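You operate a simulated robot arm through the tools that you are given. There is no shell and no other tool. Be economical: measure what you need, move in short steps, check, and stop when the job is done.

You are at the controls of a simulated two-armed robot. One attempt, no reset.

TASK
Put the wide teal bobbin on the green sheet.

It is judged by the outcome, as a careful person would: the job done as asked, and still so three seconds after it is handed in. It fails if anything else is knocked over, pushed out of place, dropped, spilled or broken. Flat cloth is picked up by pressing the open fingertips on it (5 to 10 N) and closing them slowly along it; thin cloth reads only 2 to 8 mm in the jaws.

THE ROBOT
Two 7-joint arms with two-finger parallel grippers on one trunk, on a base that drives. Base frame: it is fixed to the floor where the robot stands at the start and does not move with it; the origin is under the middle of the robot, x ahead of it, y to its left, z up. Lengths are in cm, angles in degrees, forces in N, time in s.
The left shoulder is at the start at [7, 13.4, 65.1], the right one opposite. With the tool pointing down near the work surface each hand reaches from about 10 to 64 cm from the robot's upright axis, wherever it stands, measured 20 degrees to its own side. Places, roughly: green sheet [-200, 125, 75]. Payload 1.57 kg a hand.
Tool frame (each hand has its own): the origin (TCP) lies between the finger pads and is the grasp point; the fingertips stand 3 cm ahead of it; z points along the fingers, y is the line along which they close. The gripper opens to 8 cm. The fingers are 1.7 cm wide and 1.2 cm thick; the gripper's body (4 by 8.2 cm) begins 8 cm behind the TCP.
Orientation is that of the tool frame in the base frame, as a unit quaternion [w, x, y, z]. With the fingers straight down and closing along the base's y, the tool's x points along the base's -x, its y along +y and its z along -z.

THE INTERFACE
- The arms move only by the tool drive_tool. It takes "left_motion", "right_motion" or both (then of equal length, played together; a hand with none holds still); each is a list of rows, each a list of 7 numbers: the shift along the tool's x, y, z in cm, then the turn, a rotation vector about the tool's x, y, z in degrees, then the opening, from 0 (shut) to 1 (fully open). In form: [[dx, dy, dz, ax, ay, az, grip], ...]. A call has 1 to 10 rows; each row is the pose to reach, as a shift and turn from the pose commanded when the call began, along the tool's axes at that moment. Each row takes 0.2 s and may step no farther than 5 cm and 8.6 degrees from the row before; otherwise, or with a gripper value out of range, the whole call is refused. Where a pose cannot be reached the arm comes as near as it can. A force on the tool above 40 N (or 10 N above the force at the start of the call, whichever is more), or a blocked arm, ends the call early, and 0.2 s more pass. The fingers move at their own pace (about 15.3 cm/s each) and stop on an object; they squeeze with about 34 N. The grip force told is the motor's: it shows also when the fingers shut on nothing. Time passes only in rows, and 0.2 s behind the last, so rows that repeat a pose let the fingers close. The reply holds the time, the measured pose of the TCP, the force on the tool along the base axes, the opening and the grip force, in the units named above and with some noise.
- Cameras (640 x 400 px; columns grow to the right, rows downward): "scene" is now at [13.25, -0.97, 86.48]; the picture's right is [-0.14, -0.99, 0.00], its down [-0.68, 0.10, -0.73] and it looks along [0.72, -0.10, -0.68] (base axes); focal length 268 px, centre (320, 200). "left" rides on the left gripper at [7.2, 0.7, -12.2] in its tool frame; the picture's right is [-0.09, 1.00, 0.00], its down [-0.84, -0.08, -0.54] and it looks along [-0.54, -0.05, 0.84] (tool axes); focal length 238 px, centre (320, 200). "right" rides on the right gripper at [7.2, -0.7, -12.2] in its tool frame; the picture's right is [0.09, 1.00, 0.00], its down [-0.84, 0.08, -0.54] and it looks along [-0.54, 0.05, 0.84] (tool axes); focal length 238 px, centre (320, 200). There is no depth. A picture from a camera that has moved, and an enlarged one, comes with that camera's place and axes in the base frame and with its lens.
- grab_frame(camera): a new picture of that camera. No time passes.
- lift_body(by): slides the trunk up (or, below 0, down) by that many cm; the arms and the scene camera ride with it, the base frame stays. It gives what a move gives, with no picture.
- base_move(legs): drives the robot by 1 to 6 legs, each [ahead, left, turn to the left] in cm, cm and degrees, along the robot's own axes; the way and the turn of a leg run together, so that a leg with both is an arc; at most 150 cm and 180 degrees a leg. The arms and the cameras ride along, it lands a little off, and it stops where it bumps. It gives what a move gives.
- head_to(pan, tilt): turns the head with the scene camera to pan (to the left, within 86 degrees either way) and tilt (down, from -29 to 69), counted from straight ahead of the robot. It gives what a move gives.
- inspect(camera, box): a new picture of the part [left, top, right, bottom] of that camera's present view, enlarged. No time passes.
- hand_in(): hands the job in; it is judged then, once.

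Work in short steps. Places have to be worked out from the pictures, the camera data and where the tool is seen: move nearer, look again, correct. Check each grasp and each placing, and mend what went wrong. You have 120 turns and 100 pictures in all, those below and enlarged ones among them. Open the grippers and draw the arms clear of the work before you hand the job in, unless the task says otherwise; then end with one line.

The tools are called after "Request:" as a command line: name --argument value ..., lists and objects as JSON in quotes. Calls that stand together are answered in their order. drive_tool: Moves the arms, as the interface text tells. Its arguments: {"type":"object","properties":{"left_motion":{"type":"array"},"right_motion":{"type":"array"}},"required":[]} The other tools are called the same way: lift_body (by) slides the trunk up or down; base_move (legs) drives the base; head_to (pan, tilt) turns the head that bears the scene camera; grab_frame (camera) takes a picture; inspect (camera, box) takes an enlarged picture of a part of a camera's view; hand_in () hands the job in.

At the start:

```text
time_s: 0.0
left_ee_pos: [48.94, 20.77, 52.23]
left_ee_rot: [-0.001, 0.0, 1.0, 0.0]
left_wrist_force: [0.7, 0.7, -0.7]
left_opening: 8.0
left_grasp_force: 0.0
right_ee_pos: [46.9, -21.8, 49.74]
right_ee_rot: [0.001, 0.0, 1.0, 0.0]
right_wrist_force: [0.1, 0.8, -0.3]
right_opening: 7.99
right_grasp_force: 0.1
trunk travel left (down, up): [-22.5, 71.5]
robot x, y, heading: [-0.08, 0.61, -0.0]
head pan, tilt: [-8.1, 43.1]
```

scene: 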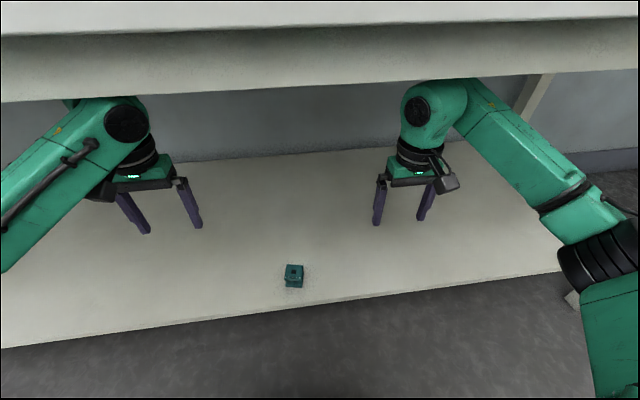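
right: 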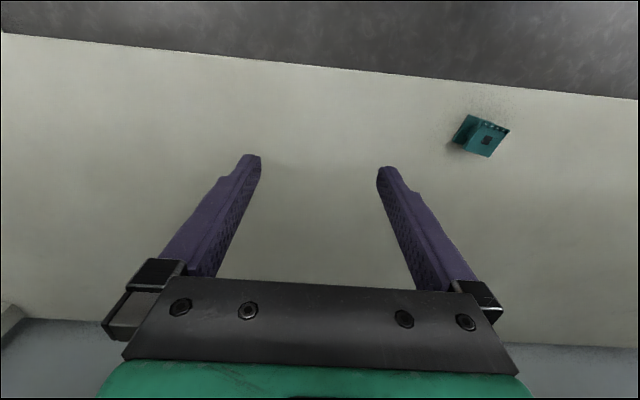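
left: 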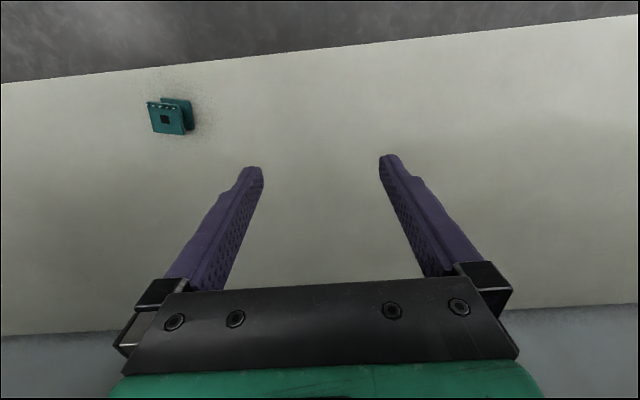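

The teal bobbin seems to sit near [48, 0.6, 29]. I'll enlarge it in both the scene and left views to see its shape.

Request:
inspect --camera "scene" --box '[254, 245, 334, 295]'

Request:
inspect --camera "left" --box '[110, 70, 238, 150]'

Request:
head_to --pan 80 --tilt 15

Request:
grab_frame --camera "scene"

```text
8.00 times, centred on (294, 270) of scene
camera zoom: at [13.25, -0.97, 86.48], right [-0.14, -0.99, 0.0], down [-0.68, 0.1, -0.73], along [0.72, -0.1, -0.68], focal length 2145 px, centre (528, -360)
```

zoom: 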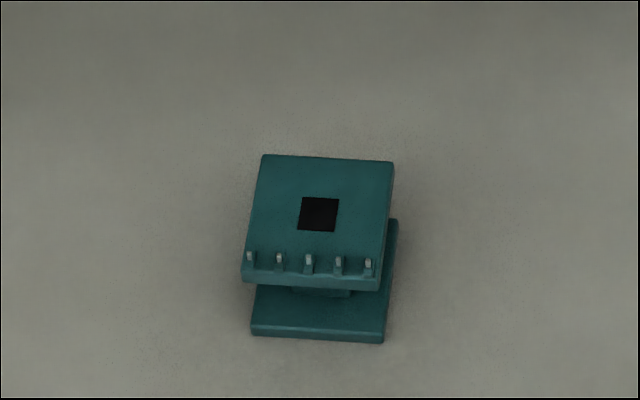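

```text
5.00 times, centred on (174, 110) of left
camera zoom: at [41.69, 21.49, 64.4], right [0.09, 1.0, 0.0], down [0.84, -0.08, 0.54], along [0.54, -0.05, -0.84], focal length 1192 px, centre (1050, 650)
```

zoom: 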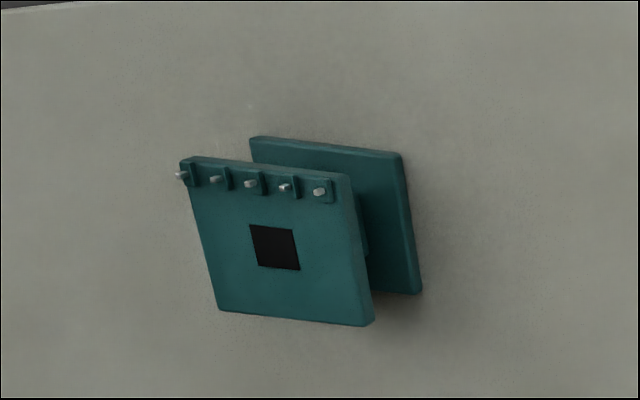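

```text
time_s: 1.6
left_ee_pos: [48.89, 20.84, 52.27]
left_ee_rot: [0.0, 0.001, 1.0, 0.0]
left_wrist_force: [-0.2, -0.5, 0.4]
left_opening: 7.97
left_grasp_force: 0.2
right_ee_pos: [46.97, -21.78, 49.7]
right_ee_rot: [0.0, -0.001, 1.0, 0.0]
right_wrist_force: [0.0, 0.7, 0.6]
right_opening: 8.01
right_grasp_force: 0.0
trunk travel left (down, up): [-22.5, 71.5]
robot x, y, heading: [-0.34, -0.03, -0.1]
head pan, tilt: [80.0, 15.0]
```

```text
94 pictures are left
camera scene: at [6.68, 9.4, 90.9], right [0.98, -0.17, 0.0], down [-0.05, -0.26, -0.97], along [0.17, 0.95, -0.26], focal length 268 px, centre (320, 200)
```

scene: 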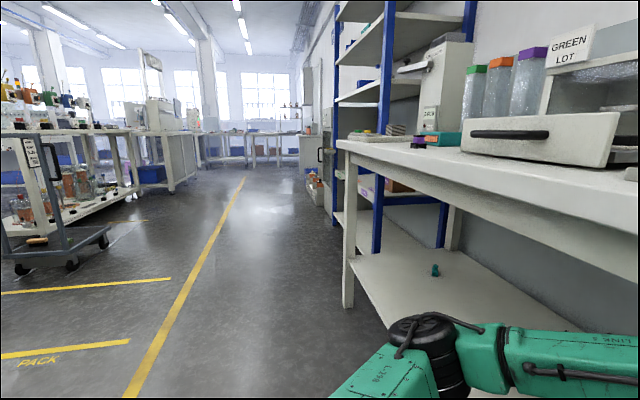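

There is a second teal object farther along this lower shelf. I'll enlarge it, and look right for others too.

Request:
inspect --camera "scene" --box '[403, 250, 467, 290]'

Request:
head_to --pan -70 --tilt 25

Request:
grab_frame --camera "scene"

```text
10.00 times, centred on (435, 270) of scene
camera zoom: at [6.68, 9.4, 90.9], right [0.98, -0.17, 0.0], down [-0.05, -0.26, -0.97], along [0.17, 0.95, -0.26], focal length 2682 px, centre (-830, -500)
```

zoom: 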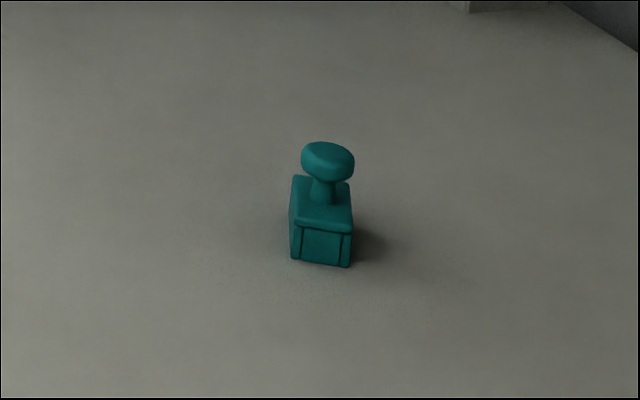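

```text
time_s: 4.0
left_ee_pos: [48.82, 20.81, 52.13]
left_ee_rot: [-0.001, 0.0, 1.0, 0.0]
left_wrist_force: [-0.3, 0.6, 0.4]
left_opening: 8.0
left_grasp_force: 0.1
right_ee_pos: [46.96, -21.77, 49.72]
right_ee_rot: [-0.001, 0.0, 1.0, -0.001]
right_wrist_force: [0.3, 1.2, 0.3]
right_opening: 7.98
right_grasp_force: 0.1
trunk travel left (down, up): [-22.5, 71.5]
robot x, y, heading: [0.25, -0.34, 0.1]
head pan, tilt: [-70.0, 25.0]
```

```text
92 pictures are left
camera scene: at [8.21, -8.46, 89.27], right [-0.94, -0.34, 0.0], down [-0.14, 0.4, -0.91], along [0.31, -0.85, -0.42], focal length 268 px, centre (320, 200)
```

scene: 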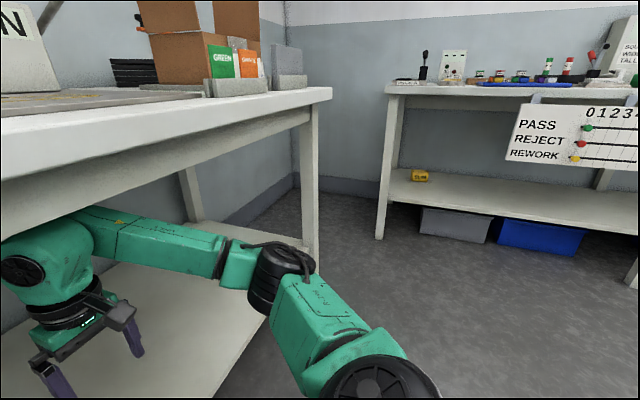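

The far one is a stamp, not a bobbin. The right-hand bench has small items and a sign reading "..WIDE TALL", so I'll enlarge that.

Request:
inspect --camera "scene" --box '[384, 0, 640, 160]'

Request:
head_to --pan -86 --tilt 15

Request:
grab_frame --camera "scene"

```text
2.50 times, centred on (512, 80) of scene
camera zoom: at [8.21, -8.46, 89.27], right [-0.94, -0.34, 0.0], down [-0.14, 0.4, -0.91], along [0.31, -0.85, -0.42], focal length 670 px, centre (-160, 500)
```

zoom: 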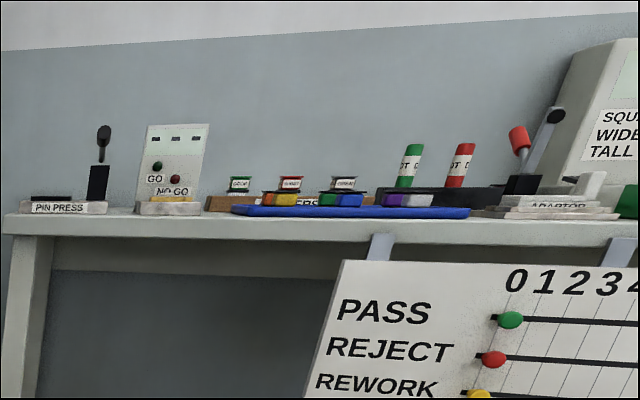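

```text
time_s: 4.8
left_ee_pos: [48.84, 20.78, 52.08]
left_ee_rot: [0.0, 0.0, 1.0, 0.0]
left_wrist_force: [0.1, -0.2, -0.2]
left_opening: 7.98
left_grasp_force: 0.1
right_ee_pos: [46.91, -21.75, 49.75]
right_ee_rot: [0.001, 0.0, 1.0, -0.001]
right_wrist_force: [-0.3, 0.5, -0.1]
right_opening: 7.98
right_grasp_force: 0.0
trunk travel left (down, up): [-22.5, 71.5]
robot x, y, heading: [0.24, 0.02, 0.1]
head pan, tilt: [-85.9, 15.0]
```

```text
90 pictures are left
camera scene: at [5.72, -9.12, 90.89], right [-1.0, -0.07, 0.0], down [-0.02, 0.26, -0.97], along [0.07, -0.96, -0.26], focal length 268 px, centre (320, 200)
```

scene: 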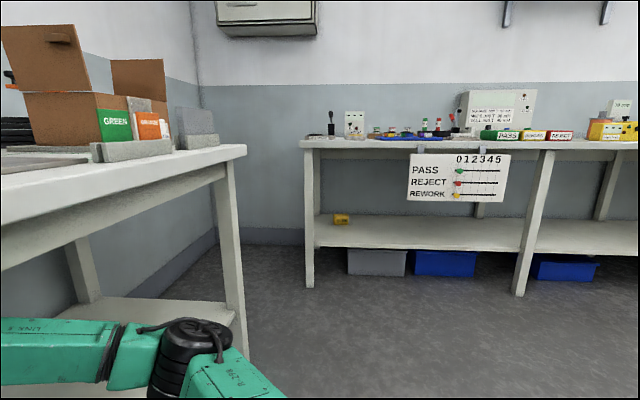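

The machine's sign may define what "wide" means; zooming in on it.

Request:
inspect --camera "scene" --box '[448, 80, 544, 140]'

Request:
inspect --camera "scene" --box '[320, 100, 448, 230]'

```text
6.67 times, centred on (496, 110) of scene
camera zoom: at [5.72, -9.12, 90.89], right [-1.0, -0.07, 0.0], down [-0.02, 0.26, -0.97], along [0.07, -0.96, -0.26], focal length 1788 px, centre (-853, 800)
```

zoom: 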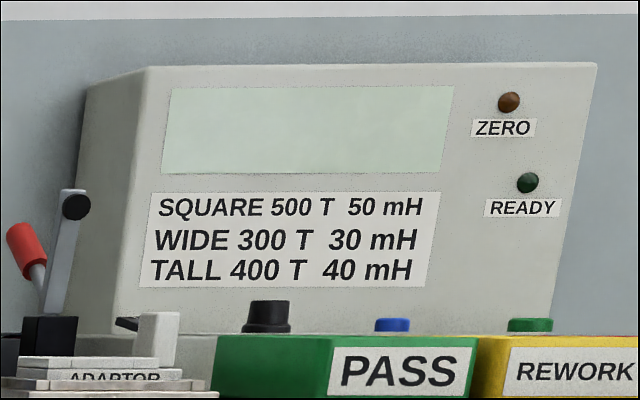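

```text
3.08 times, centred on (384, 165) of scene
camera zoom: at [5.72, -9.12, 90.89], right [-1.0, -0.07, 0.0], down [-0.02, 0.26, -0.97], along [0.07, -0.96, -0.26], focal length 825 px, centre (123, 308)
```

zoom: 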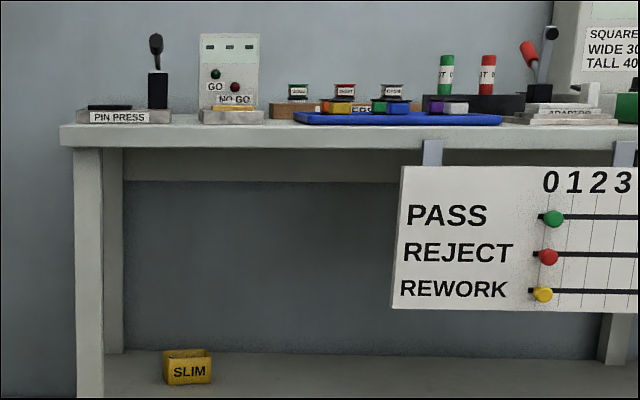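

Bobbins come as square, wide and tall here, so I must check for other teal bobbins before assuming. Looking around ahead and to both sides.

Request:
head_to --pan 0 --tilt 10

Request:
grab_frame --camera "scene"

Request:
head_to --pan 45 --tilt 20

Request:
grab_frame --camera "scene"

Request:
head_to --pan -40 --tilt 20

Request:
grab_frame --camera "scene"

```text
time_s: 6.4
left_ee_pos: [48.92, 20.8, 52.13]
left_ee_rot: [-0.001, 0.0, 1.0, 0.001]
left_wrist_force: [0.1, 0.2, 0.6]
left_opening: 7.98
left_grasp_force: 0.1
right_ee_pos: [46.97, -21.89, 49.71]
right_ee_rot: [0.0, 0.0, 1.0, -0.001]
right_wrist_force: [0.4, 0.3, -0.3]
right_opening: 7.99
right_grasp_force: 0.0
trunk travel left (down, up): [-22.5, 71.5]
robot x, y, heading: [-0.06, 0.11, 0.1]
head pan, tilt: [0.0, 10.0]
```

```text
87 pictures are left
camera scene: at [14.35, 0.19, 91.71], right [0.0, -1.0, 0.0], down [-0.17, 0.0, -0.98], along [0.98, 0.0, -0.17], focal length 268 px, centre (320, 200)
```

scene: 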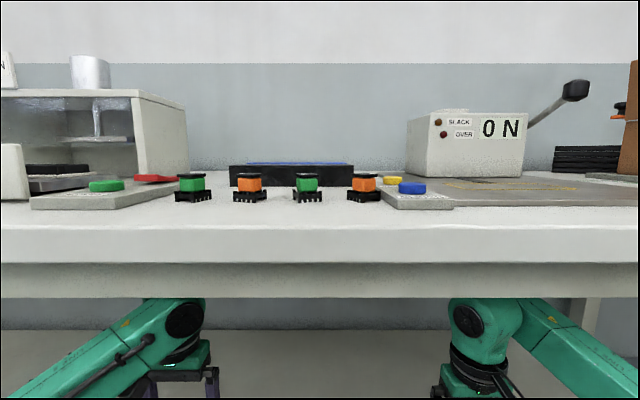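

```text
time_s: 7.5
left_ee_pos: [48.89, 20.81, 52.2]
left_ee_rot: [0.0, 0.0, 1.0, 0.0]
left_wrist_force: [0.2, -0.1, 0.1]
left_opening: 8.01
left_grasp_force: 0.0
right_ee_pos: [46.98, -21.84, 49.68]
right_ee_rot: [-0.001, 0.0, 1.0, 0.0]
right_wrist_force: [0.5, -0.8, 0.1]
right_opening: 7.99
right_grasp_force: 0.2
trunk travel left (down, up): [-22.5, 71.5]
robot x, y, heading: [0.01, -0.21, -0.2]
head pan, tilt: [45.0, 20.0]
```

```text
86 pictures are left
camera scene: at [11.65, 6.78, 90.08], right [0.71, -0.71, 0.0], down [-0.24, -0.24, -0.94], along [0.67, 0.66, -0.34], focal length 268 px, centre (320, 200)
```

scene: 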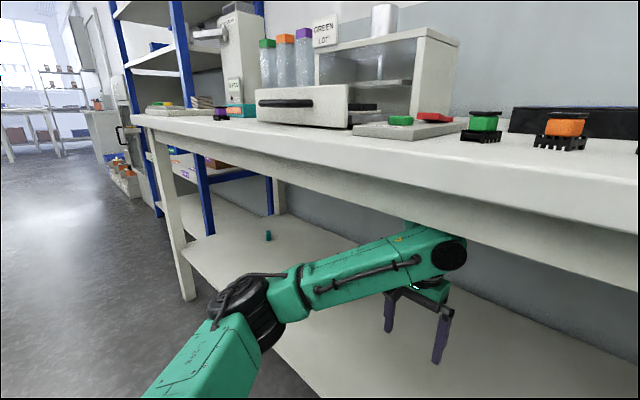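

```text
time_s: 9.1
left_ee_pos: [48.94, 20.87, 52.29]
left_ee_rot: [-0.001, 0.0, 1.0, -0.001]
left_wrist_force: [0.0, -0.6, 0.1]
left_opening: 8.02
left_grasp_force: 0.1
right_ee_pos: [47.01, -21.75, 49.71]
right_ee_rot: [0.0, 0.0, 1.0, 0.001]
right_wrist_force: [0.0, -0.3, -0.5]
right_opening: 8.01
right_grasp_force: 0.2
trunk travel left (down, up): [-22.5, 71.5]
robot x, y, heading: [-0.03, 0.11, -0.4]
head pan, tilt: [-40.0, 20.0]
```

```text
85 pictures are left
camera scene: at [12.19, -5.78, 90.08], right [-0.64, -0.77, 0.0], down [-0.26, 0.22, -0.94], along [0.72, -0.6, -0.34], focal length 268 px, centre (320, 200)
```

scene: 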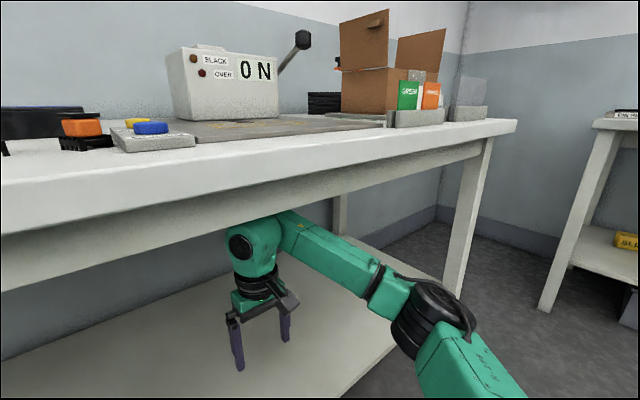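

The only bobbin in reach is at about [47.9, 0.6], turned ~-12°, some 4 cm wide with its top near z 32.5. The others visible are green and orange. I'll bring the left hand over it and turn it to match.

Request:
drive_tool --left_motion '[[0.2, -3.4, 1, 0, 0, 2, 1], [0.4, -6.8, 2, 0, 0, 4, 1], [0.5, -10.1, 3, 0, 0, 6, 1], [0.7, -13.5, 4, 0, 0, 8, 1], [0.9, -16.9, 5, 0, 0, 10, 1], [1.05, -20.2, 6, 0, 0, 12, 1]]'

Request:
grab_frame --camera "left"

Request:
head_to --pan 0 --tilt 45

Request:
grab_frame --camera "scene"

```text
time_s: 10.5
left_ee_pos: [47.86, 0.52, 46.29]
left_ee_rot: [0.0, 0.105, 0.994, 0.0]
left_wrist_force: [0.2, -0.4, 0.2]
left_opening: 8.0
left_grasp_force: 0.0
right_ee_pos: [47.05, -21.78, 49.73]
right_ee_rot: [0.001, 0.0, 1.0, 0.0]
right_wrist_force: [-0.6, -0.4, 0.5]
right_opening: 8.01
right_grasp_force: 0.0
trunk travel left (down, up): [-22.5, 71.5]
robot x, y, heading: [0.21, 0.1, 0.1]
head pan, tilt: [-40.0, 20.0]
```

```text
84 pictures are left
camera left: at [40.99, 2.64, 58.62], right [0.3, 0.95, 0.0], down [0.8, -0.25, 0.54], along [0.52, -0.16, -0.84], focal length 238 px, centre (320, 200)
```

left: 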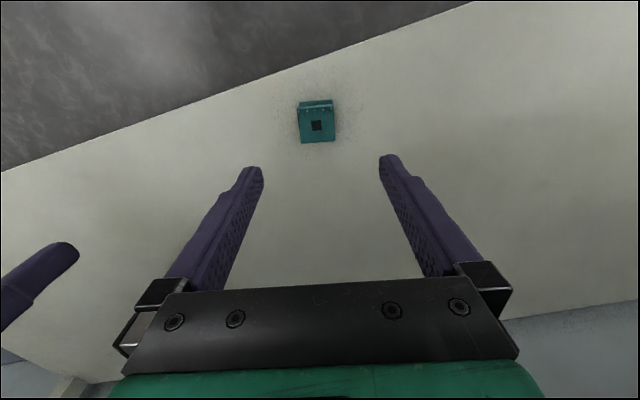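

```text
time_s: 11.6
left_ee_pos: [47.86, 0.56, 46.41]
left_ee_rot: [-0.001, 0.105, 0.994, 0.0]
left_wrist_force: [1.4, -0.1, -0.6]
left_opening: 7.99
left_grasp_force: 0.0
right_ee_pos: [47.05, -21.71, 49.62]
right_ee_rot: [0.0, 0.001, 1.0, -0.001]
right_wrist_force: [0.2, 0.7, 0.9]
right_opening: 8.0
right_grasp_force: 0.0
trunk travel left (down, up): [-22.5, 71.5]
robot x, y, heading: [0.18, 0.03, 0.1]
head pan, tilt: [0.0, 45.0]
```

```text
83 pictures are left
camera scene: at [13.19, 0.19, 86.22], right [0.0, -1.0, 0.0], down [-0.71, 0.0, -0.71], along [0.71, 0.0, -0.71], focal length 268 px, centre (320, 200)
```

scene: 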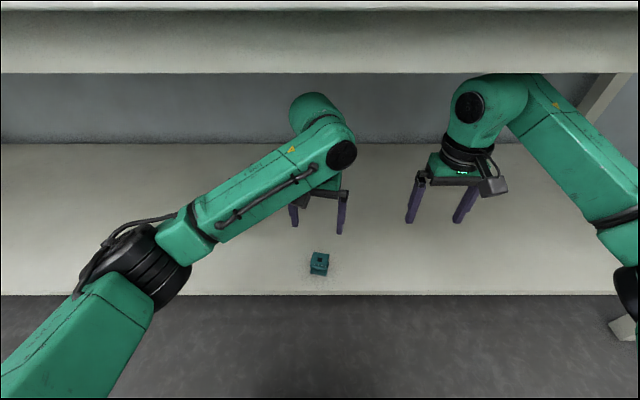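

The bobbin projects almost exactly under the TCP. I'll zoom in to check the remaining yaw and its size.

Request:
inspect --camera "left" --box '[276, 95, 356, 145]'

```text
8.00 times, centred on (316, 120) of left
camera zoom: at [40.99, 2.69, 58.63], right [0.3, 0.95, 0.0], down [0.8, -0.25, 0.54], along [0.52, -0.16, -0.84], focal length 1907 px, centre (352, 840)
```

zoom: 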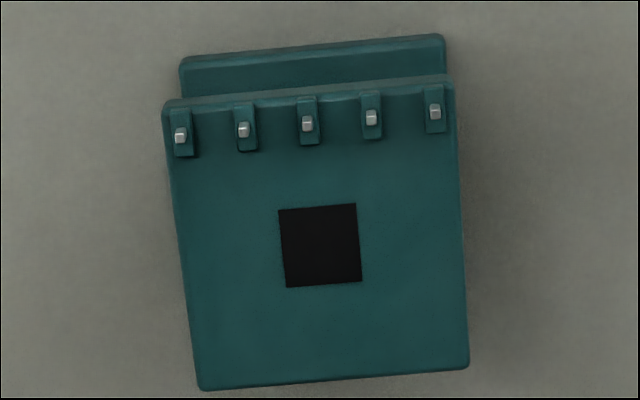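

The jaws line up with the flanges, with the bobbin about 0.35 cm off along tool y. I'll correct that and descend to z ≈ 31.8 with the jaws open.

Request:
drive_tool --left_motion '[[0, -0.35, 4, 0, 0, 0, 1], [0, -0.35, 8, 0, 0, 0, 1], [0, -0.35, 11, 0, 0, 0, 1], [0, -0.35, 13, 0, 0, 0, 1], [0, -0.35, 14.6, 0, 0, 0, 1]]'

Request:
grab_frame --camera "left"

```text
time_s: 12.8
left_ee_pos: [47.68, 0.26, 31.54]
left_ee_rot: [0.001, 0.105, 0.994, 0.0]
left_wrist_force: [-0.2, 0.2, -0.7]
left_opening: 8.01
left_grasp_force: 0.0
right_ee_pos: [47.03, -21.65, 49.71]
right_ee_rot: [0.0, 0.0, 1.0, 0.001]
right_wrist_force: [0.2, 0.2, 0.3]
right_opening: 8.0
right_grasp_force: 0.0
trunk travel left (down, up): [-22.5, 71.5]
robot x, y, heading: [0.1, -0.09, -0.1]
head pan, tilt: [0.0, 45.0]
```

```text
81 pictures are left
camera left: at [40.8, 2.38, 43.86], right [0.3, 0.95, 0.0], down [0.8, -0.25, 0.54], along [0.52, -0.16, -0.84], focal length 238 px, centre (320, 200)
```

left: 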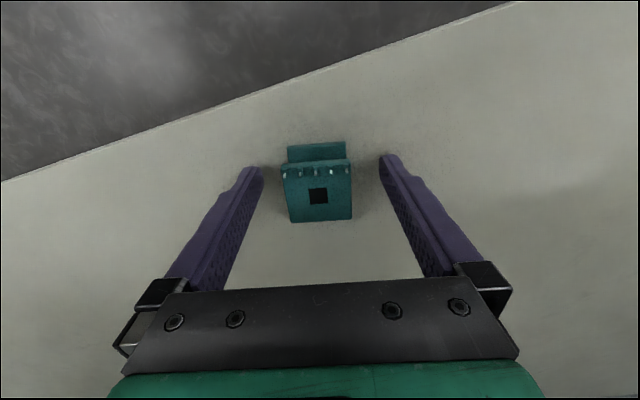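

The bobbin is centred between the pads. Closing now.

Request:
drive_tool --left_motion '[[0, 0, 0, 0, 0, 0, 0.6], [0, 0, 0, 0, 0, 0, 0.4], [0, 0, 0, 0, 0, 0, 0.2], [0, 0, 0, 0, 0, 0, 0.1], [0, 0, 0, 0, 0, 0, 0.1]]'

Request:
drive_tool --left_motion '[[0, 0, -1, 0, 0, 0, 0], [0, 0, -3, 0, 0, 0, 0], [0, 0, -6, 0, 0, 0, 0], [0, 0, -9, 0, 0, 0, 0]]'

Request:
grab_frame --camera "left"

Request:
grab_frame --camera "scene"

```text
time_s: 13.9
left_ee_pos: [47.84, 0.16, 31.69]
left_ee_rot: [0.0, 0.105, 0.994, 0.0]
left_wrist_force: [-0.4, -1.3, -0.7]
left_opening: 3.88
left_grasp_force: 33.3
right_ee_pos: [46.97, -21.82, 49.71]
right_ee_rot: [0.0, 0.001, 1.0, 0.0]
right_wrist_force: [0.3, -0.3, 0.3]
right_opening: 8.0
right_grasp_force: 0.2
trunk travel left (down, up): [-22.5, 71.5]
robot x, y, heading: [-0.13, 0.3, -0.1]
head pan, tilt: [0.0, 45.0]
```

```text
time_s: 14.9
left_ee_pos: [47.67, 0.35, 40.46]
left_ee_rot: [-0.001, 0.104, 0.995, 0.0]
left_wrist_force: [-0.2, -1.0, -0.8]
left_opening: 3.9
left_grasp_force: 34.2
right_ee_pos: [46.89, -21.72, 49.67]
right_ee_rot: [0.0, 0.0, 1.0, 0.0]
right_wrist_force: [0.0, 0.5, -0.3]
right_opening: 8.0
right_grasp_force: 0.0
trunk travel left (down, up): [-22.5, 71.5]
robot x, y, heading: [-0.01, 0.06, 0.1]
head pan, tilt: [0.0, 45.0]
```

```text
80 pictures are left
camera left: at [40.82, 2.42, 52.73], right [0.3, 0.95, 0.0], down [0.8, -0.25, 0.54], along [0.52, -0.16, -0.84], focal length 238 px, centre (320, 200)
```

left: 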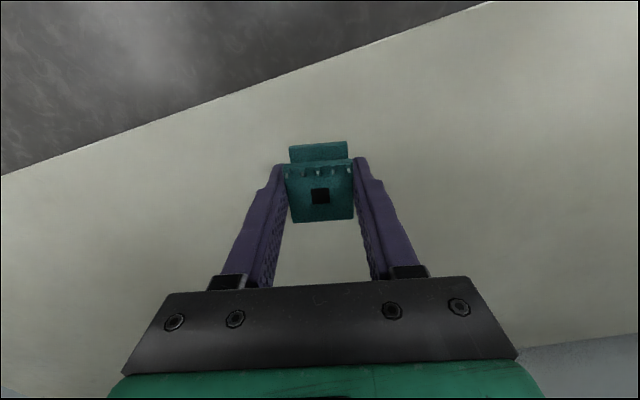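

```text
79 pictures are left
camera scene: at [13.19, 0.21, 86.21], right [0.0, -1.0, 0.0], down [-0.71, 0.0, -0.71], along [0.71, 0.0, -0.71], focal length 268 px, centre (320, 200)
```

scene: 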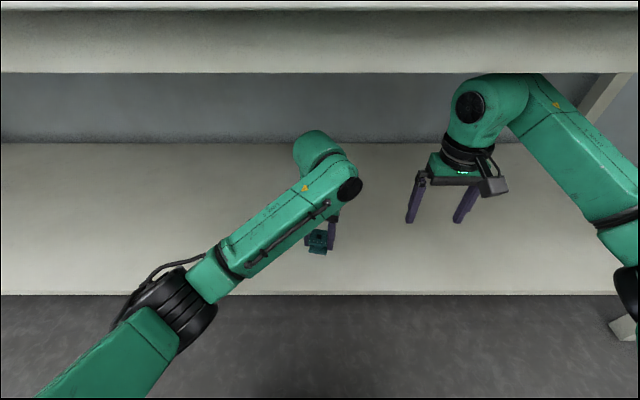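

The bobbin is firmly held (3.9 cm, 34 N). I'll back the robot straight out from under the bench; earlier views show open floor behind.

Request:
base_move --legs '[[-45, 0, 0]]'

Request:
head_to --pan 86 --tilt 15

Request:
grab_frame --camera "scene"

Request:
head_to --pan -86 --tilt 20

Request:
grab_frame --camera "scene"

```text
time_s: 17.7
left_ee_pos: [2.72, 0.27, 40.53]
left_ee_rot: [-0.001, 0.106, 0.994, 0.0]
left_wrist_force: [-0.5, 0.3, 0.8]
left_opening: 3.88
left_grasp_force: 34.1
right_ee_pos: [1.95, -21.77, 49.84]
right_ee_rot: [0.0, 0.001, 1.0, -0.001]
right_wrist_force: [0.1, 0.4, -0.1]
right_opening: 8.0
right_grasp_force: 0.1
trunk travel left (down, up): [-22.5, 71.5]
robot x, y, heading: [-44.95, 0.24, -0.0]
head pan, tilt: [0.0, 45.0]
```

```text
time_s: 19.3
left_ee_pos: [2.76, 0.22, 40.54]
left_ee_rot: [-0.001, 0.105, 0.994, 0.0]
left_wrist_force: [-0.7, 0.2, -0.3]
left_opening: 3.87
left_grasp_force: 34.7
right_ee_pos: [2.12, -21.85, 49.66]
right_ee_rot: [0.0, 0.0, 1.0, 0.0]
right_wrist_force: [0.4, 0.3, 0.0]
right_opening: 8.01
right_grasp_force: 0.1
trunk travel left (down, up): [-22.5, 71.5]
robot x, y, heading: [-45.0, -0.19, -0.2]
head pan, tilt: [85.9, 15.0]
```

```text
78 pictures are left
camera scene: at [-39.17, 9.54, 90.9], right [1.0, -0.07, 0.0], down [-0.02, -0.26, -0.97], along [0.07, 0.96, -0.26], focal length 268 px, centre (320, 200)
```

scene: 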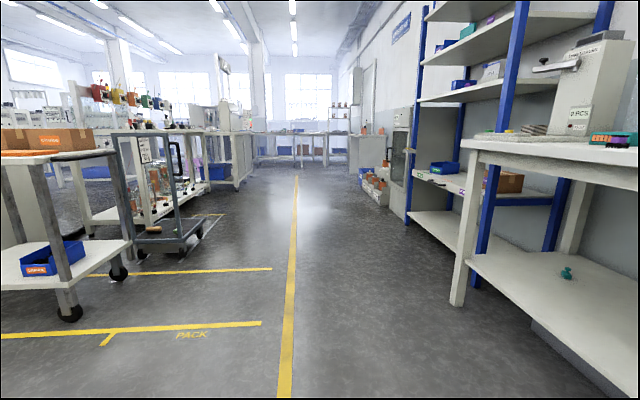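

```text
time_s: 21.9
left_ee_pos: [2.85, 0.17, 40.5]
left_ee_rot: [-0.001, 0.105, 0.994, 0.0]
left_wrist_force: [0.2, -0.6, -1.4]
left_opening: 3.87
left_grasp_force: 34.3
right_ee_pos: [2.07, -21.93, 49.85]
right_ee_rot: [0.0, 0.001, 1.0, 0.0]
right_wrist_force: [-0.3, 0.5, -0.3]
right_opening: 7.99
right_grasp_force: 0.1
trunk travel left (down, up): [-22.5, 71.5]
robot x, y, heading: [-44.83, -0.1, -0.2]
head pan, tilt: [-85.9, 20.0]
```

```text
77 pictures are left
camera scene: at [-39.21, -9.07, 90.08], right [-1.0, -0.07, 0.0], down [-0.02, 0.34, -0.94], along [0.07, -0.94, -0.34], focal length 268 px, centre (320, 200)
```

scene: 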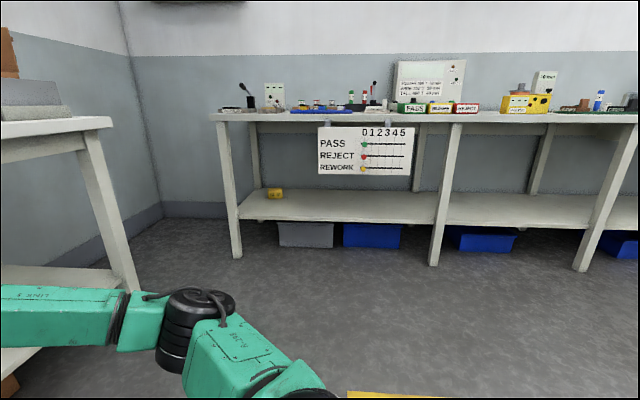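

Cart at lower left is likely where the sheet lies. There is ample room, so I'll turn left to face it and look.

Request:
base_move --legs '[[0, 0, 120]]'

Request:
head_to --pan 15 --tilt 20

Request:
grab_frame --camera "scene"

```text
time_s: 27.4
left_ee_pos: [-71.17, 39.88, 40.42]
left_ee_rot: [0.0, 0.825, -0.566, 0.0]
left_wrist_force: [-0.1, -0.5, 0.3]
left_opening: 3.86
left_grasp_force: 33.9
right_ee_pos: [-52.29, 51.24, 49.61]
right_ee_rot: [0.0, 0.879, -0.476, 0.0]
right_wrist_force: [-0.2, -1.0, 0.8]
right_opening: 7.98
right_grasp_force: 0.1
trunk travel left (down, up): [-22.5, 71.5]
robot x, y, heading: [-44.68, -0.13, 123.4]
head pan, tilt: [-85.9, 20.0]
```

```text
time_s: 29.1
left_ee_pos: [-71.23, 39.93, 40.53]
left_ee_rot: [0.001, 0.824, -0.566, 0.001]
left_wrist_force: [0.6, 0.4, 0.0]
left_opening: 3.89
left_grasp_force: 33.8
right_ee_pos: [-52.42, 51.18, 49.68]
right_ee_rot: [0.0, 0.879, -0.476, 0.0]
right_wrist_force: [-0.1, 0.0, 0.6]
right_opening: 7.99
right_grasp_force: 0.0
trunk travel left (down, up): [-22.5, 71.5]
robot x, y, heading: [-44.9, 0.29, 123.2]
head pan, tilt: [15.0, 20.0]
```

```text
76 pictures are left
camera scene: at [-54.55, 10.67, 90.08], right [0.67, 0.74, 0.0], down [0.25, -0.23, -0.94], along [-0.7, 0.63, -0.34], focal length 268 px, centre (320, 200)
```

scene: 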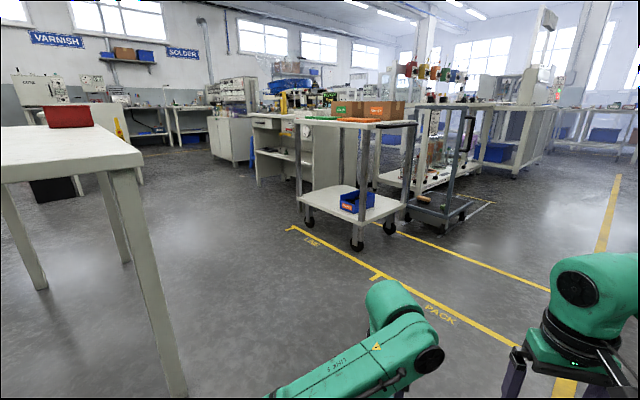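

The cart ahead has something green on its left end; a bench corner stands at about [-138, 20], which I need to clear. I'll turn to face +y, move to about [-85, 55], raise the trunk and look again.

Request:
base_move --legs '[[0, 0, -33.2], [50, 0, 0], [0, 40, 0]]'

Request:
lift_body --by 50

Request:
head_to --pan 60 --tilt 35

Request:
grab_frame --camera "scene"

```text
time_s: 35.8
left_ee_pos: [-83.68, 97.98, 40.46]
left_ee_rot: [-0.001, -0.622, 0.783, 0.0]
left_wrist_force: [-0.3, 0.2, 0.3]
left_opening: 3.88
left_grasp_force: 34.5
right_ee_pos: [-61.78, 96.84, 49.8]
right_ee_rot: [0.0, -0.7, 0.714, 0.0]
right_wrist_force: [-0.2, -0.3, -0.5]
right_opening: 7.99
right_grasp_force: 0.1
trunk travel left (down, up): [-22.5, 71.5]
robot x, y, heading: [-84.01, 50.2, 89.1]
head pan, tilt: [15.0, 20.0]
```

```text
refused: 50 is not a number from -40 to 40
```

```text
time_s: 36.9
left_ee_pos: [-83.77, 97.98, 40.56]
left_ee_rot: [-0.001, -0.622, 0.783, -0.002]
left_wrist_force: [-1.0, 0.4, 0.6]
left_opening: 3.87
left_grasp_force: 33.3
right_ee_pos: [-61.78, 96.85, 49.69]
right_ee_rot: [0.0, -0.7, 0.714, 0.001]
right_wrist_force: [0.3, 0.0, 0.6]
right_opening: 7.99
right_grasp_force: 0.1
trunk travel left (down, up): [-22.5, 71.5]
robot x, y, heading: [-84.84, 50.53, 88.6]
head pan, tilt: [60.0, 35.0]
```

```text
75 pictures are left
camera scene: at [-91.74, 60.03, 87.7], right [0.52, 0.86, 0.0], down [0.49, -0.3, -0.82], along [-0.7, 0.42, -0.57], focal length 268 px, centre (320, 200)
```

scene: 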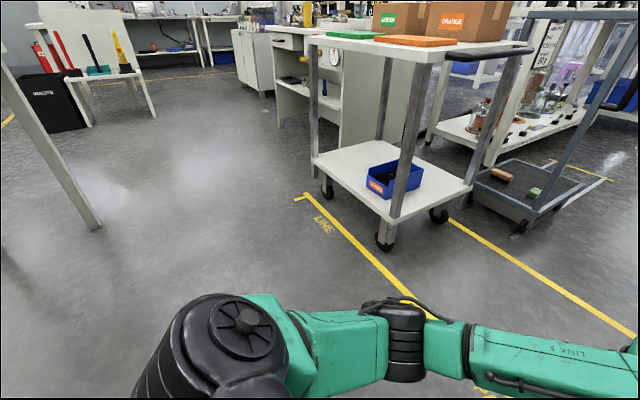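

Green and orange pads lie along the cart's near side, with boxes behind them. Raising the trunk by 40 + 13 for the height.

Request:
lift_body --by 40

Request:
lift_body --by 13

Request:
grab_frame --camera "scene"

```text
time_s: 40.7
left_ee_pos: [-83.69, 97.96, 80.49]
left_ee_rot: [-0.001, -0.622, 0.783, 0.0]
left_wrist_force: [-0.1, 0.4, 0.0]
left_opening: 3.87
left_grasp_force: 34.0
right_ee_pos: [-61.65, 96.89, 89.66]
right_ee_rot: [0.001, -0.7, 0.714, 0.0]
right_wrist_force: [0.8, 0.0, -0.7]
right_opening: 7.99
right_grasp_force: 0.0
trunk travel left (down, up): [-62.5, 31.5]
robot x, y, heading: [-84.42, 50.3, 88.8]
head pan, tilt: [60.0, 35.0]
```

```text
time_s: 42.3
left_ee_pos: [-83.59, 98.05, 93.43]
left_ee_rot: [-0.001, -0.622, 0.783, 0.0]
left_wrist_force: [-0.3, -0.1, -1.0]
left_opening: 3.85
left_grasp_force: 34.5
right_ee_pos: [-61.79, 96.87, 102.67]
right_ee_rot: [0.001, -0.7, 0.714, 0.001]
right_wrist_force: [-0.2, 0.0, -0.7]
right_opening: 8.01
right_grasp_force: 0.2
trunk travel left (down, up): [-75.5, 18.5]
robot x, y, heading: [-84.51, 50.21, 89.0]
head pan, tilt: [60.0, 35.0]
```

```text
74 pictures are left
camera scene: at [-91.73, 60.05, 140.69], right [0.52, 0.86, 0.0], down [0.49, -0.3, -0.82], along [-0.7, 0.42, -0.57], focal length 268 px, centre (320, 200)
```

scene: 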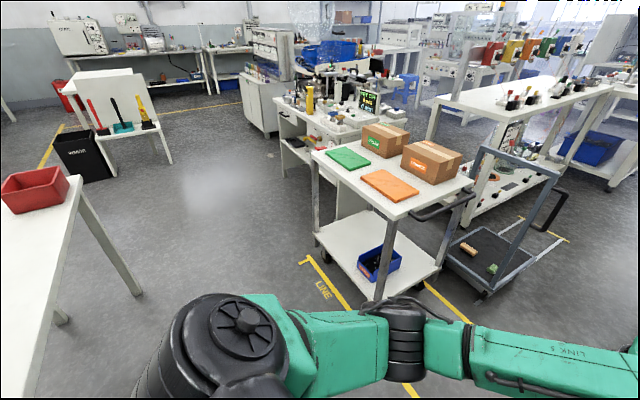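

The green sheet is at about [-199, 143], the cart's near edge at y≈130. I'll move ahead 22, then left 110, keeping off both bench and cart, and look again.

Request:
base_move --legs '[[22, 0, 1], [0, 108, 0]]'

Request:
head_to --pan 0 --tilt 50

Request:
grab_frame --camera "scene"

Request:
grab_frame --camera "left"

```text
time_s: 49.1
left_ee_pos: [-192.12, 119.06, 93.35]
left_ee_rot: [-0.002, -0.63, 0.776, 0.0]
left_wrist_force: [0.6, -0.3, -1.1]
left_opening: 3.92
left_grasp_force: 34.0
right_ee_pos: [-170.21, 118.38, 102.68]
right_ee_rot: [0.0, 0.708, -0.707, 0.0]
right_wrist_force: [0.6, -0.5, -0.6]
right_opening: 7.98
right_grasp_force: 0.1
trunk travel left (down, up): [-75.5, 18.5]
robot x, y, heading: [-192.14, 71.22, 90.4]
head pan, tilt: [60.0, 35.0]
```

```text
time_s: 50.4
left_ee_pos: [-192.15, 119.07, 93.62]
left_ee_rot: [0.0, -0.63, 0.777, 0.0]
left_wrist_force: [-0.6, 0.0, -0.7]
left_opening: 3.88
left_grasp_force: 33.7
right_ee_pos: [-170.18, 118.41, 102.71]
right_ee_rot: [0.0, 0.707, -0.707, 0.0]
right_wrist_force: [0.0, 1.0, 0.0]
right_opening: 7.98
right_grasp_force: 0.1
trunk travel left (down, up): [-75.5, 18.5]
robot x, y, heading: [-192.02, 71.37, 90.3]
head pan, tilt: [0.0, 50.0]
```

```text
73 pictures are left
camera scene: at [-191.86, 84.26, 138.52], right [1.0, 0.0, 0.0], down [0.0, -0.77, -0.64], along [0.0, 0.64, -0.77], focal length 268 px, centre (320, 200)
```

scene: 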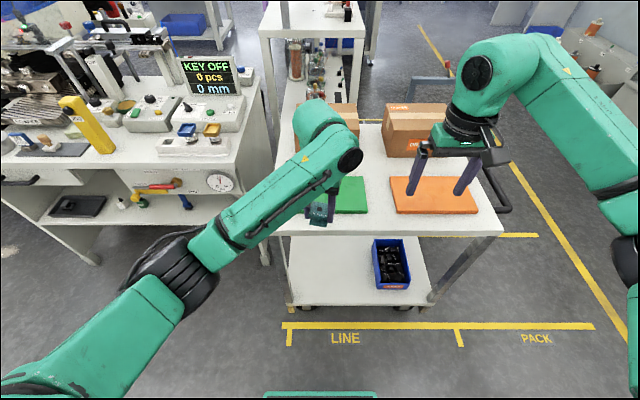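

```text
72 pictures are left
camera left: at [-194.36, 112.21, 105.69], right [-0.96, 0.3, 0.0], down [0.25, 0.8, 0.54], along [0.16, 0.52, -0.84], focal length 238 px, centre (320, 200)
```

left: 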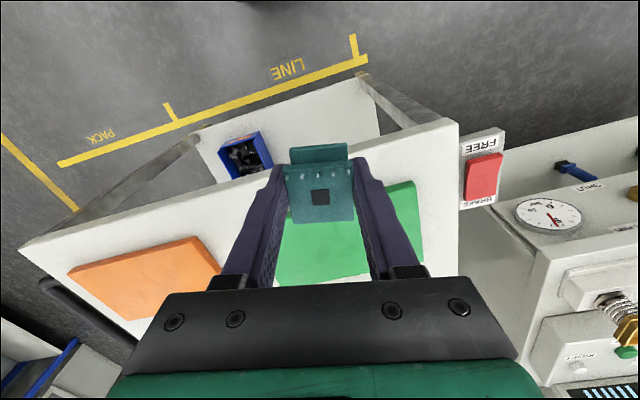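

The green sheet spans about x -203..-178, y 131..148; its centre is [-190.5, 139.5]. I'll drive ahead 14 cm, still clear of the cart's edge (~y 124).

Request:
base_move --legs '[[14, 0, 0]]'

Request:
grab_frame --camera "left"

Request:
grab_frame --camera "scene"

```text
time_s: 51.7
left_ee_pos: [-192.3, 132.97, 93.61]
left_ee_rot: [0.0, -0.63, 0.776, 0.0]
left_wrist_force: [-0.3, -0.8, -0.4]
left_opening: 3.88
left_grasp_force: 34.0
right_ee_pos: [-170.34, 132.37, 102.77]
right_ee_rot: [0.0, 0.708, -0.706, -0.001]
right_wrist_force: [0.3, -0.4, -0.3]
right_opening: 7.99
right_grasp_force: 0.0
trunk travel left (down, up): [-75.5, 18.5]
robot x, y, heading: [-192.13, 85.19, 90.0]
head pan, tilt: [0.0, 50.0]
```

```text
71 pictures are left
camera left: at [-194.38, 126.19, 105.76], right [-0.96, 0.3, 0.0], down [0.25, 0.8, 0.54], along [0.16, 0.52, -0.84], focal length 238 px, centre (320, 200)
```

left: 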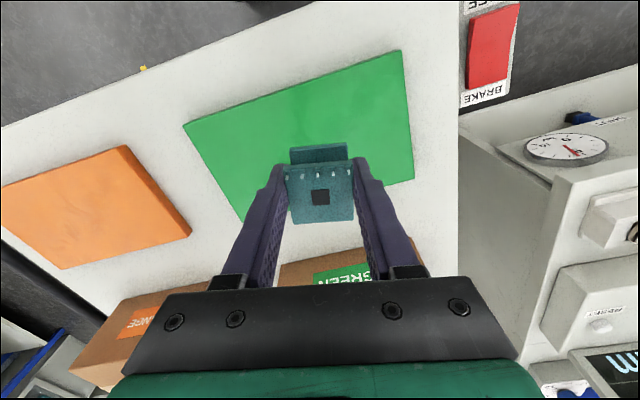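

```text
70 pictures are left
camera scene: at [-191.87, 98.18, 138.55], right [1.0, 0.0, 0.0], down [0.0, -0.77, -0.64], along [0.0, 0.64, -0.77], focal length 268 px, centre (320, 200)
```

scene: 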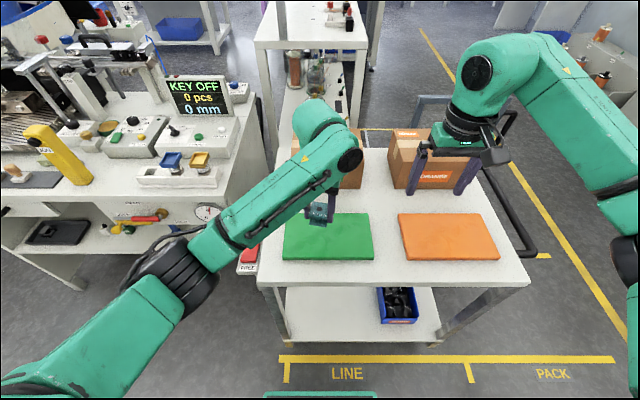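

Sheet centre refined to [-190, 137.5]. I'll move over it and lower partway to z≈83, then look.

Request:
drive_tool --left_motion '[[-2.5, -0.5, 0, 0, 0, 0, 0], [-5, -1, 0, 0, 0, 0, 0], [-5, -1, 4, 0, 0, 0, 0], [-5, -1, 8, 0, 0, 0, 0], [-5, -1, 10.5, 0, 0, 0, 0]]'

Request:
grab_frame --camera "left"

Request:
grab_frame --camera "scene"

Request:
grab_frame --camera "right"

```text
time_s: 52.9
left_ee_pos: [-189.95, 138.06, 85.14]
left_ee_rot: [0.006, -0.628, 0.778, 0.007]
left_wrist_force: [0.0, -3.7, 15.9]
left_opening: 3.88
left_grasp_force: 34.1
right_ee_pos: [-170.23, 132.29, 102.73]
right_ee_rot: [-0.001, 0.708, -0.706, -0.001]
right_wrist_force: [1.2, 0.1, -0.7]
right_opening: 7.98
right_grasp_force: 0.0
trunk travel left (down, up): [-75.5, 18.5]
robot x, y, heading: [-191.45, 85.15, 90.4]
head pan, tilt: [0.0, 50.0]
stopped in row 5 (left hand): the force on the tool passed its limit (the readings are from after the stop); the commanded pose is now the measured one
```

```text
69 pictures are left
camera left: at [-192.19, 130.97, 97.26], right [-0.95, 0.3, 0.0], down [0.25, 0.79, 0.56], along [0.16, 0.53, -0.83], focal length 238 px, centre (320, 200)
```

left: 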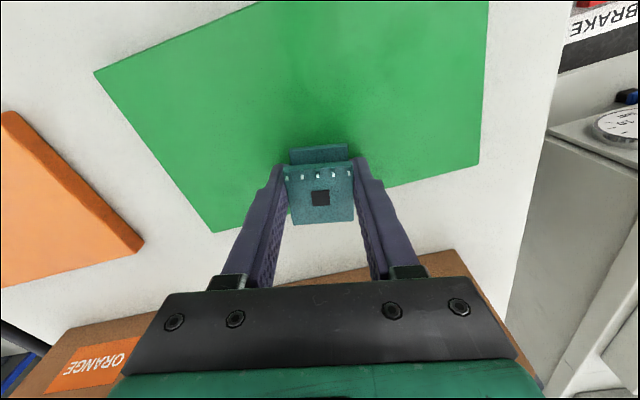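

```text
68 pictures are left
camera scene: at [-191.9, 97.98, 138.57], right [1.0, 0.0, 0.0], down [0.0, -0.76, -0.64], along [0.0, 0.64, -0.76], focal length 268 px, centre (320, 200)
```

scene: 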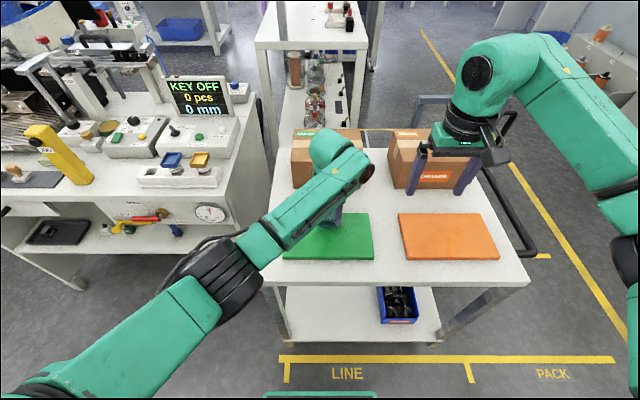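

```text
67 pictures are left
camera right: at [-169.45, 124.94, 115.01], right [-1.0, -0.09, 0.0], down [-0.08, 0.83, 0.54], along [-0.05, 0.54, -0.84], focal length 238 px, centre (320, 200)
```

right: 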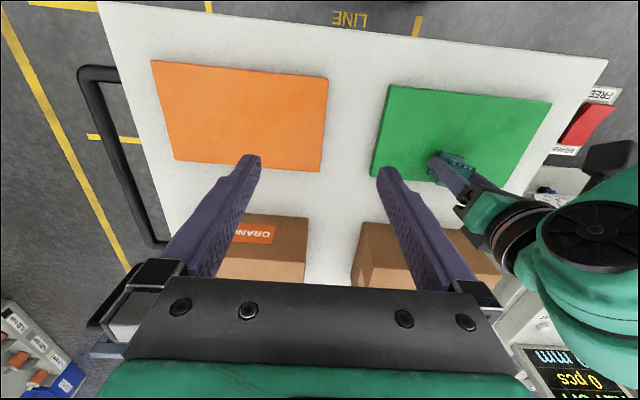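

The contact (16 N up) at z 85 plus the two views' scale puts the sheet's top at about z 81.5, so the bobbin is touching it, but its centre is then nearer y 135. I'll lift 2 cm, shift 3 cm toward me, straighten the 1° tilt and set it down gently.

Request:
drive_tool --left_motion '[[0, 0, -1, 0.1, 0.5, 0, 0], [0, 0, -2, 0.22, 1.03, 0, 0], [1.6, -0.33, -2, 0.22, 1.03, 0, 0], [3.1, -0.67, -2, 0.22, 1.03, 0, 0], [3.1, -0.67, -1.5, 0.22, 1.03, 0, 0]]'

Request:
grab_frame --camera "left"

Request:
grab_frame --camera "right"

```text
time_s: 54.0
left_ee_pos: [-189.97, 135.13, 86.33]
left_ee_rot: [-0.001, -0.629, 0.777, -0.002]
left_wrist_force: [0.0, 0.5, -0.7]
left_opening: 3.91
left_grasp_force: 33.7
right_ee_pos: [-170.24, 132.49, 102.68]
right_ee_rot: [0.0, 0.708, -0.706, 0.0]
right_wrist_force: [0.2, -1.2, 0.6]
right_opening: 8.02
right_grasp_force: 0.1
trunk travel left (down, up): [-75.5, 18.5]
robot x, y, heading: [-191.78, 85.33, 90.1]
head pan, tilt: [0.0, 50.0]
```

```text
66 pictures are left
camera left: at [-192.23, 128.27, 98.54], right [-0.95, 0.3, 0.0], down [0.25, 0.81, 0.54], along [0.16, 0.51, -0.84], focal length 238 px, centre (320, 200)
```

left: 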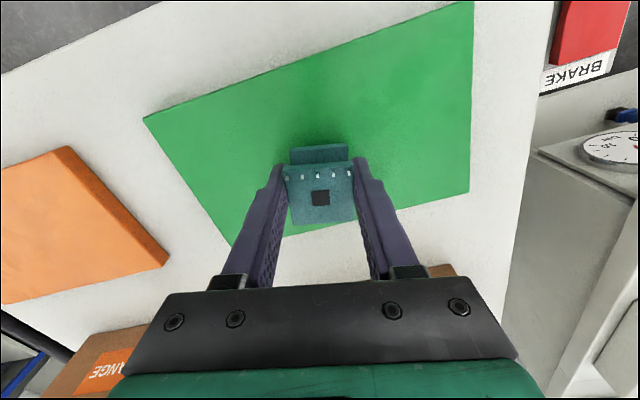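

```text
65 pictures are left
camera right: at [-169.43, 125.32, 114.86], right [-1.0, -0.09, 0.0], down [-0.08, 0.84, 0.54], along [-0.05, 0.54, -0.84], focal length 238 px, centre (320, 200)
```

right: 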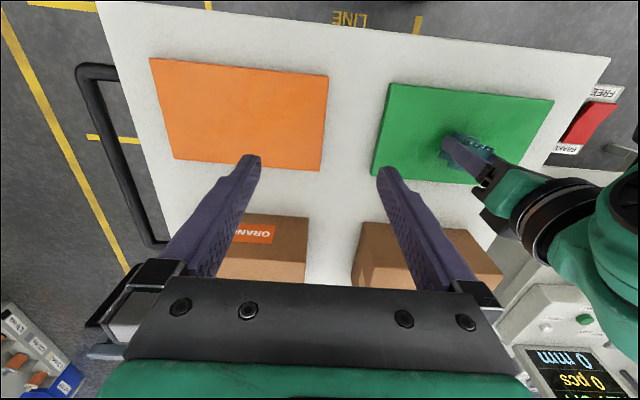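

The sheet spans y 128.7–141.4, and the bobbin at y 135.1 is centred. Lowering gently to contact.

Request:
drive_tool --left_motion '[[0, 0, 0.5, 0, 0, 0, 0], [0, 0, 0.8, 0, 0, 0, 0], [0, 0, 1.0, 0, 0, 0, 0], [0, 0, 1.0, 0, 0, 0, 0]]'

```text
time_s: 55.0
left_ee_pos: [-190.04, 135.12, 85.26]
left_ee_rot: [-0.002, -0.629, 0.777, -0.003]
left_wrist_force: [-0.7, -0.4, -0.6]
left_opening: 3.88
left_grasp_force: 33.7
right_ee_pos: [-170.18, 132.51, 102.65]
right_ee_rot: [0.0, 0.708, -0.707, 0.0]
right_wrist_force: [-0.3, -0.2, -1.3]
right_opening: 8.01
right_grasp_force: 0.1
trunk travel left (down, up): [-75.5, 18.5]
robot x, y, heading: [-191.49, 85.5, 89.9]
head pan, tilt: [0.0, 50.0]
```

No contact yet at z 85.26; creeping down by millimetres.

Request:
drive_tool --left_motion '[[0, 0, 0.1, 0, 0, 0, 0], [0, 0, 0.2, 0, 0, 0, 0], [0, 0, 0.25, 0, 0, 0, 0], [0, 0, 0.25, 0, 0, 0, 0]]'

```text
time_s: 56.0
left_ee_pos: [-189.94, 134.96, 85.23]
left_ee_rot: [0.0, -0.629, 0.778, -0.002]
left_wrist_force: [-1.3, 2.3, 10.4]
left_opening: 3.86
left_grasp_force: 34.0
right_ee_pos: [-170.15, 132.26, 102.86]
right_ee_rot: [-0.001, 0.707, -0.707, -0.001]
right_wrist_force: [0.3, 0.0, 0.6]
right_opening: 8.01
right_grasp_force: 0.0
trunk travel left (down, up): [-75.5, 18.5]
robot x, y, heading: [-191.8, 85.43, 89.9]
head pan, tilt: [0.0, 50.0]
```

Contact at 10 N: the bobbin is seated. I'll ease the pressure and open gradually, then look.

Request:
drive_tool --left_motion '[[0, 0, -0.1, 0, 0, 0, 0.2], [0, 0, -0.1, 0, 0, 0, 0.5], [0, 0, -0.1, 0, 0, 0, 0.6], [0, 0, -0.1, 0, 0, 0, 0.8], [0, 0, -0.1, 0, 0, 0, 1], [0, 0, -0.1, 0, 0, 0, 1]]'

Request:
grab_frame --camera "left"

```text
time_s: 57.5
left_ee_pos: [-190.06, 135.11, 85.09]
left_ee_rot: [-0.001, -0.629, 0.778, -0.002]
left_wrist_force: [0.2, -0.5, 0.0]
left_opening: 8.0
left_grasp_force: 0.0
right_ee_pos: [-170.21, 132.52, 102.79]
right_ee_rot: [0.0, 0.708, -0.706, 0.0]
right_wrist_force: [0.1, 0.8, 0.1]
right_opening: 7.99
right_grasp_force: 0.1
trunk travel left (down, up): [-75.5, 18.5]
robot x, y, heading: [-191.99, 85.38, 90.1]
head pan, tilt: [0.0, 50.0]
```

```text
64 pictures are left
camera left: at [-192.18, 128.22, 97.42], right [-0.95, 0.3, 0.0], down [0.25, 0.81, 0.54], along [0.16, 0.51, -0.84], focal length 238 px, centre (320, 200)
```

left: 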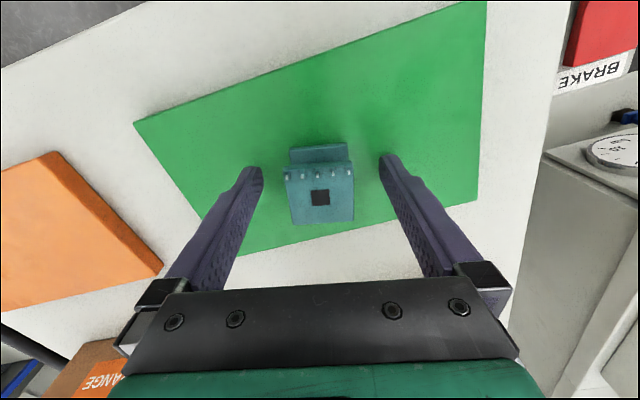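

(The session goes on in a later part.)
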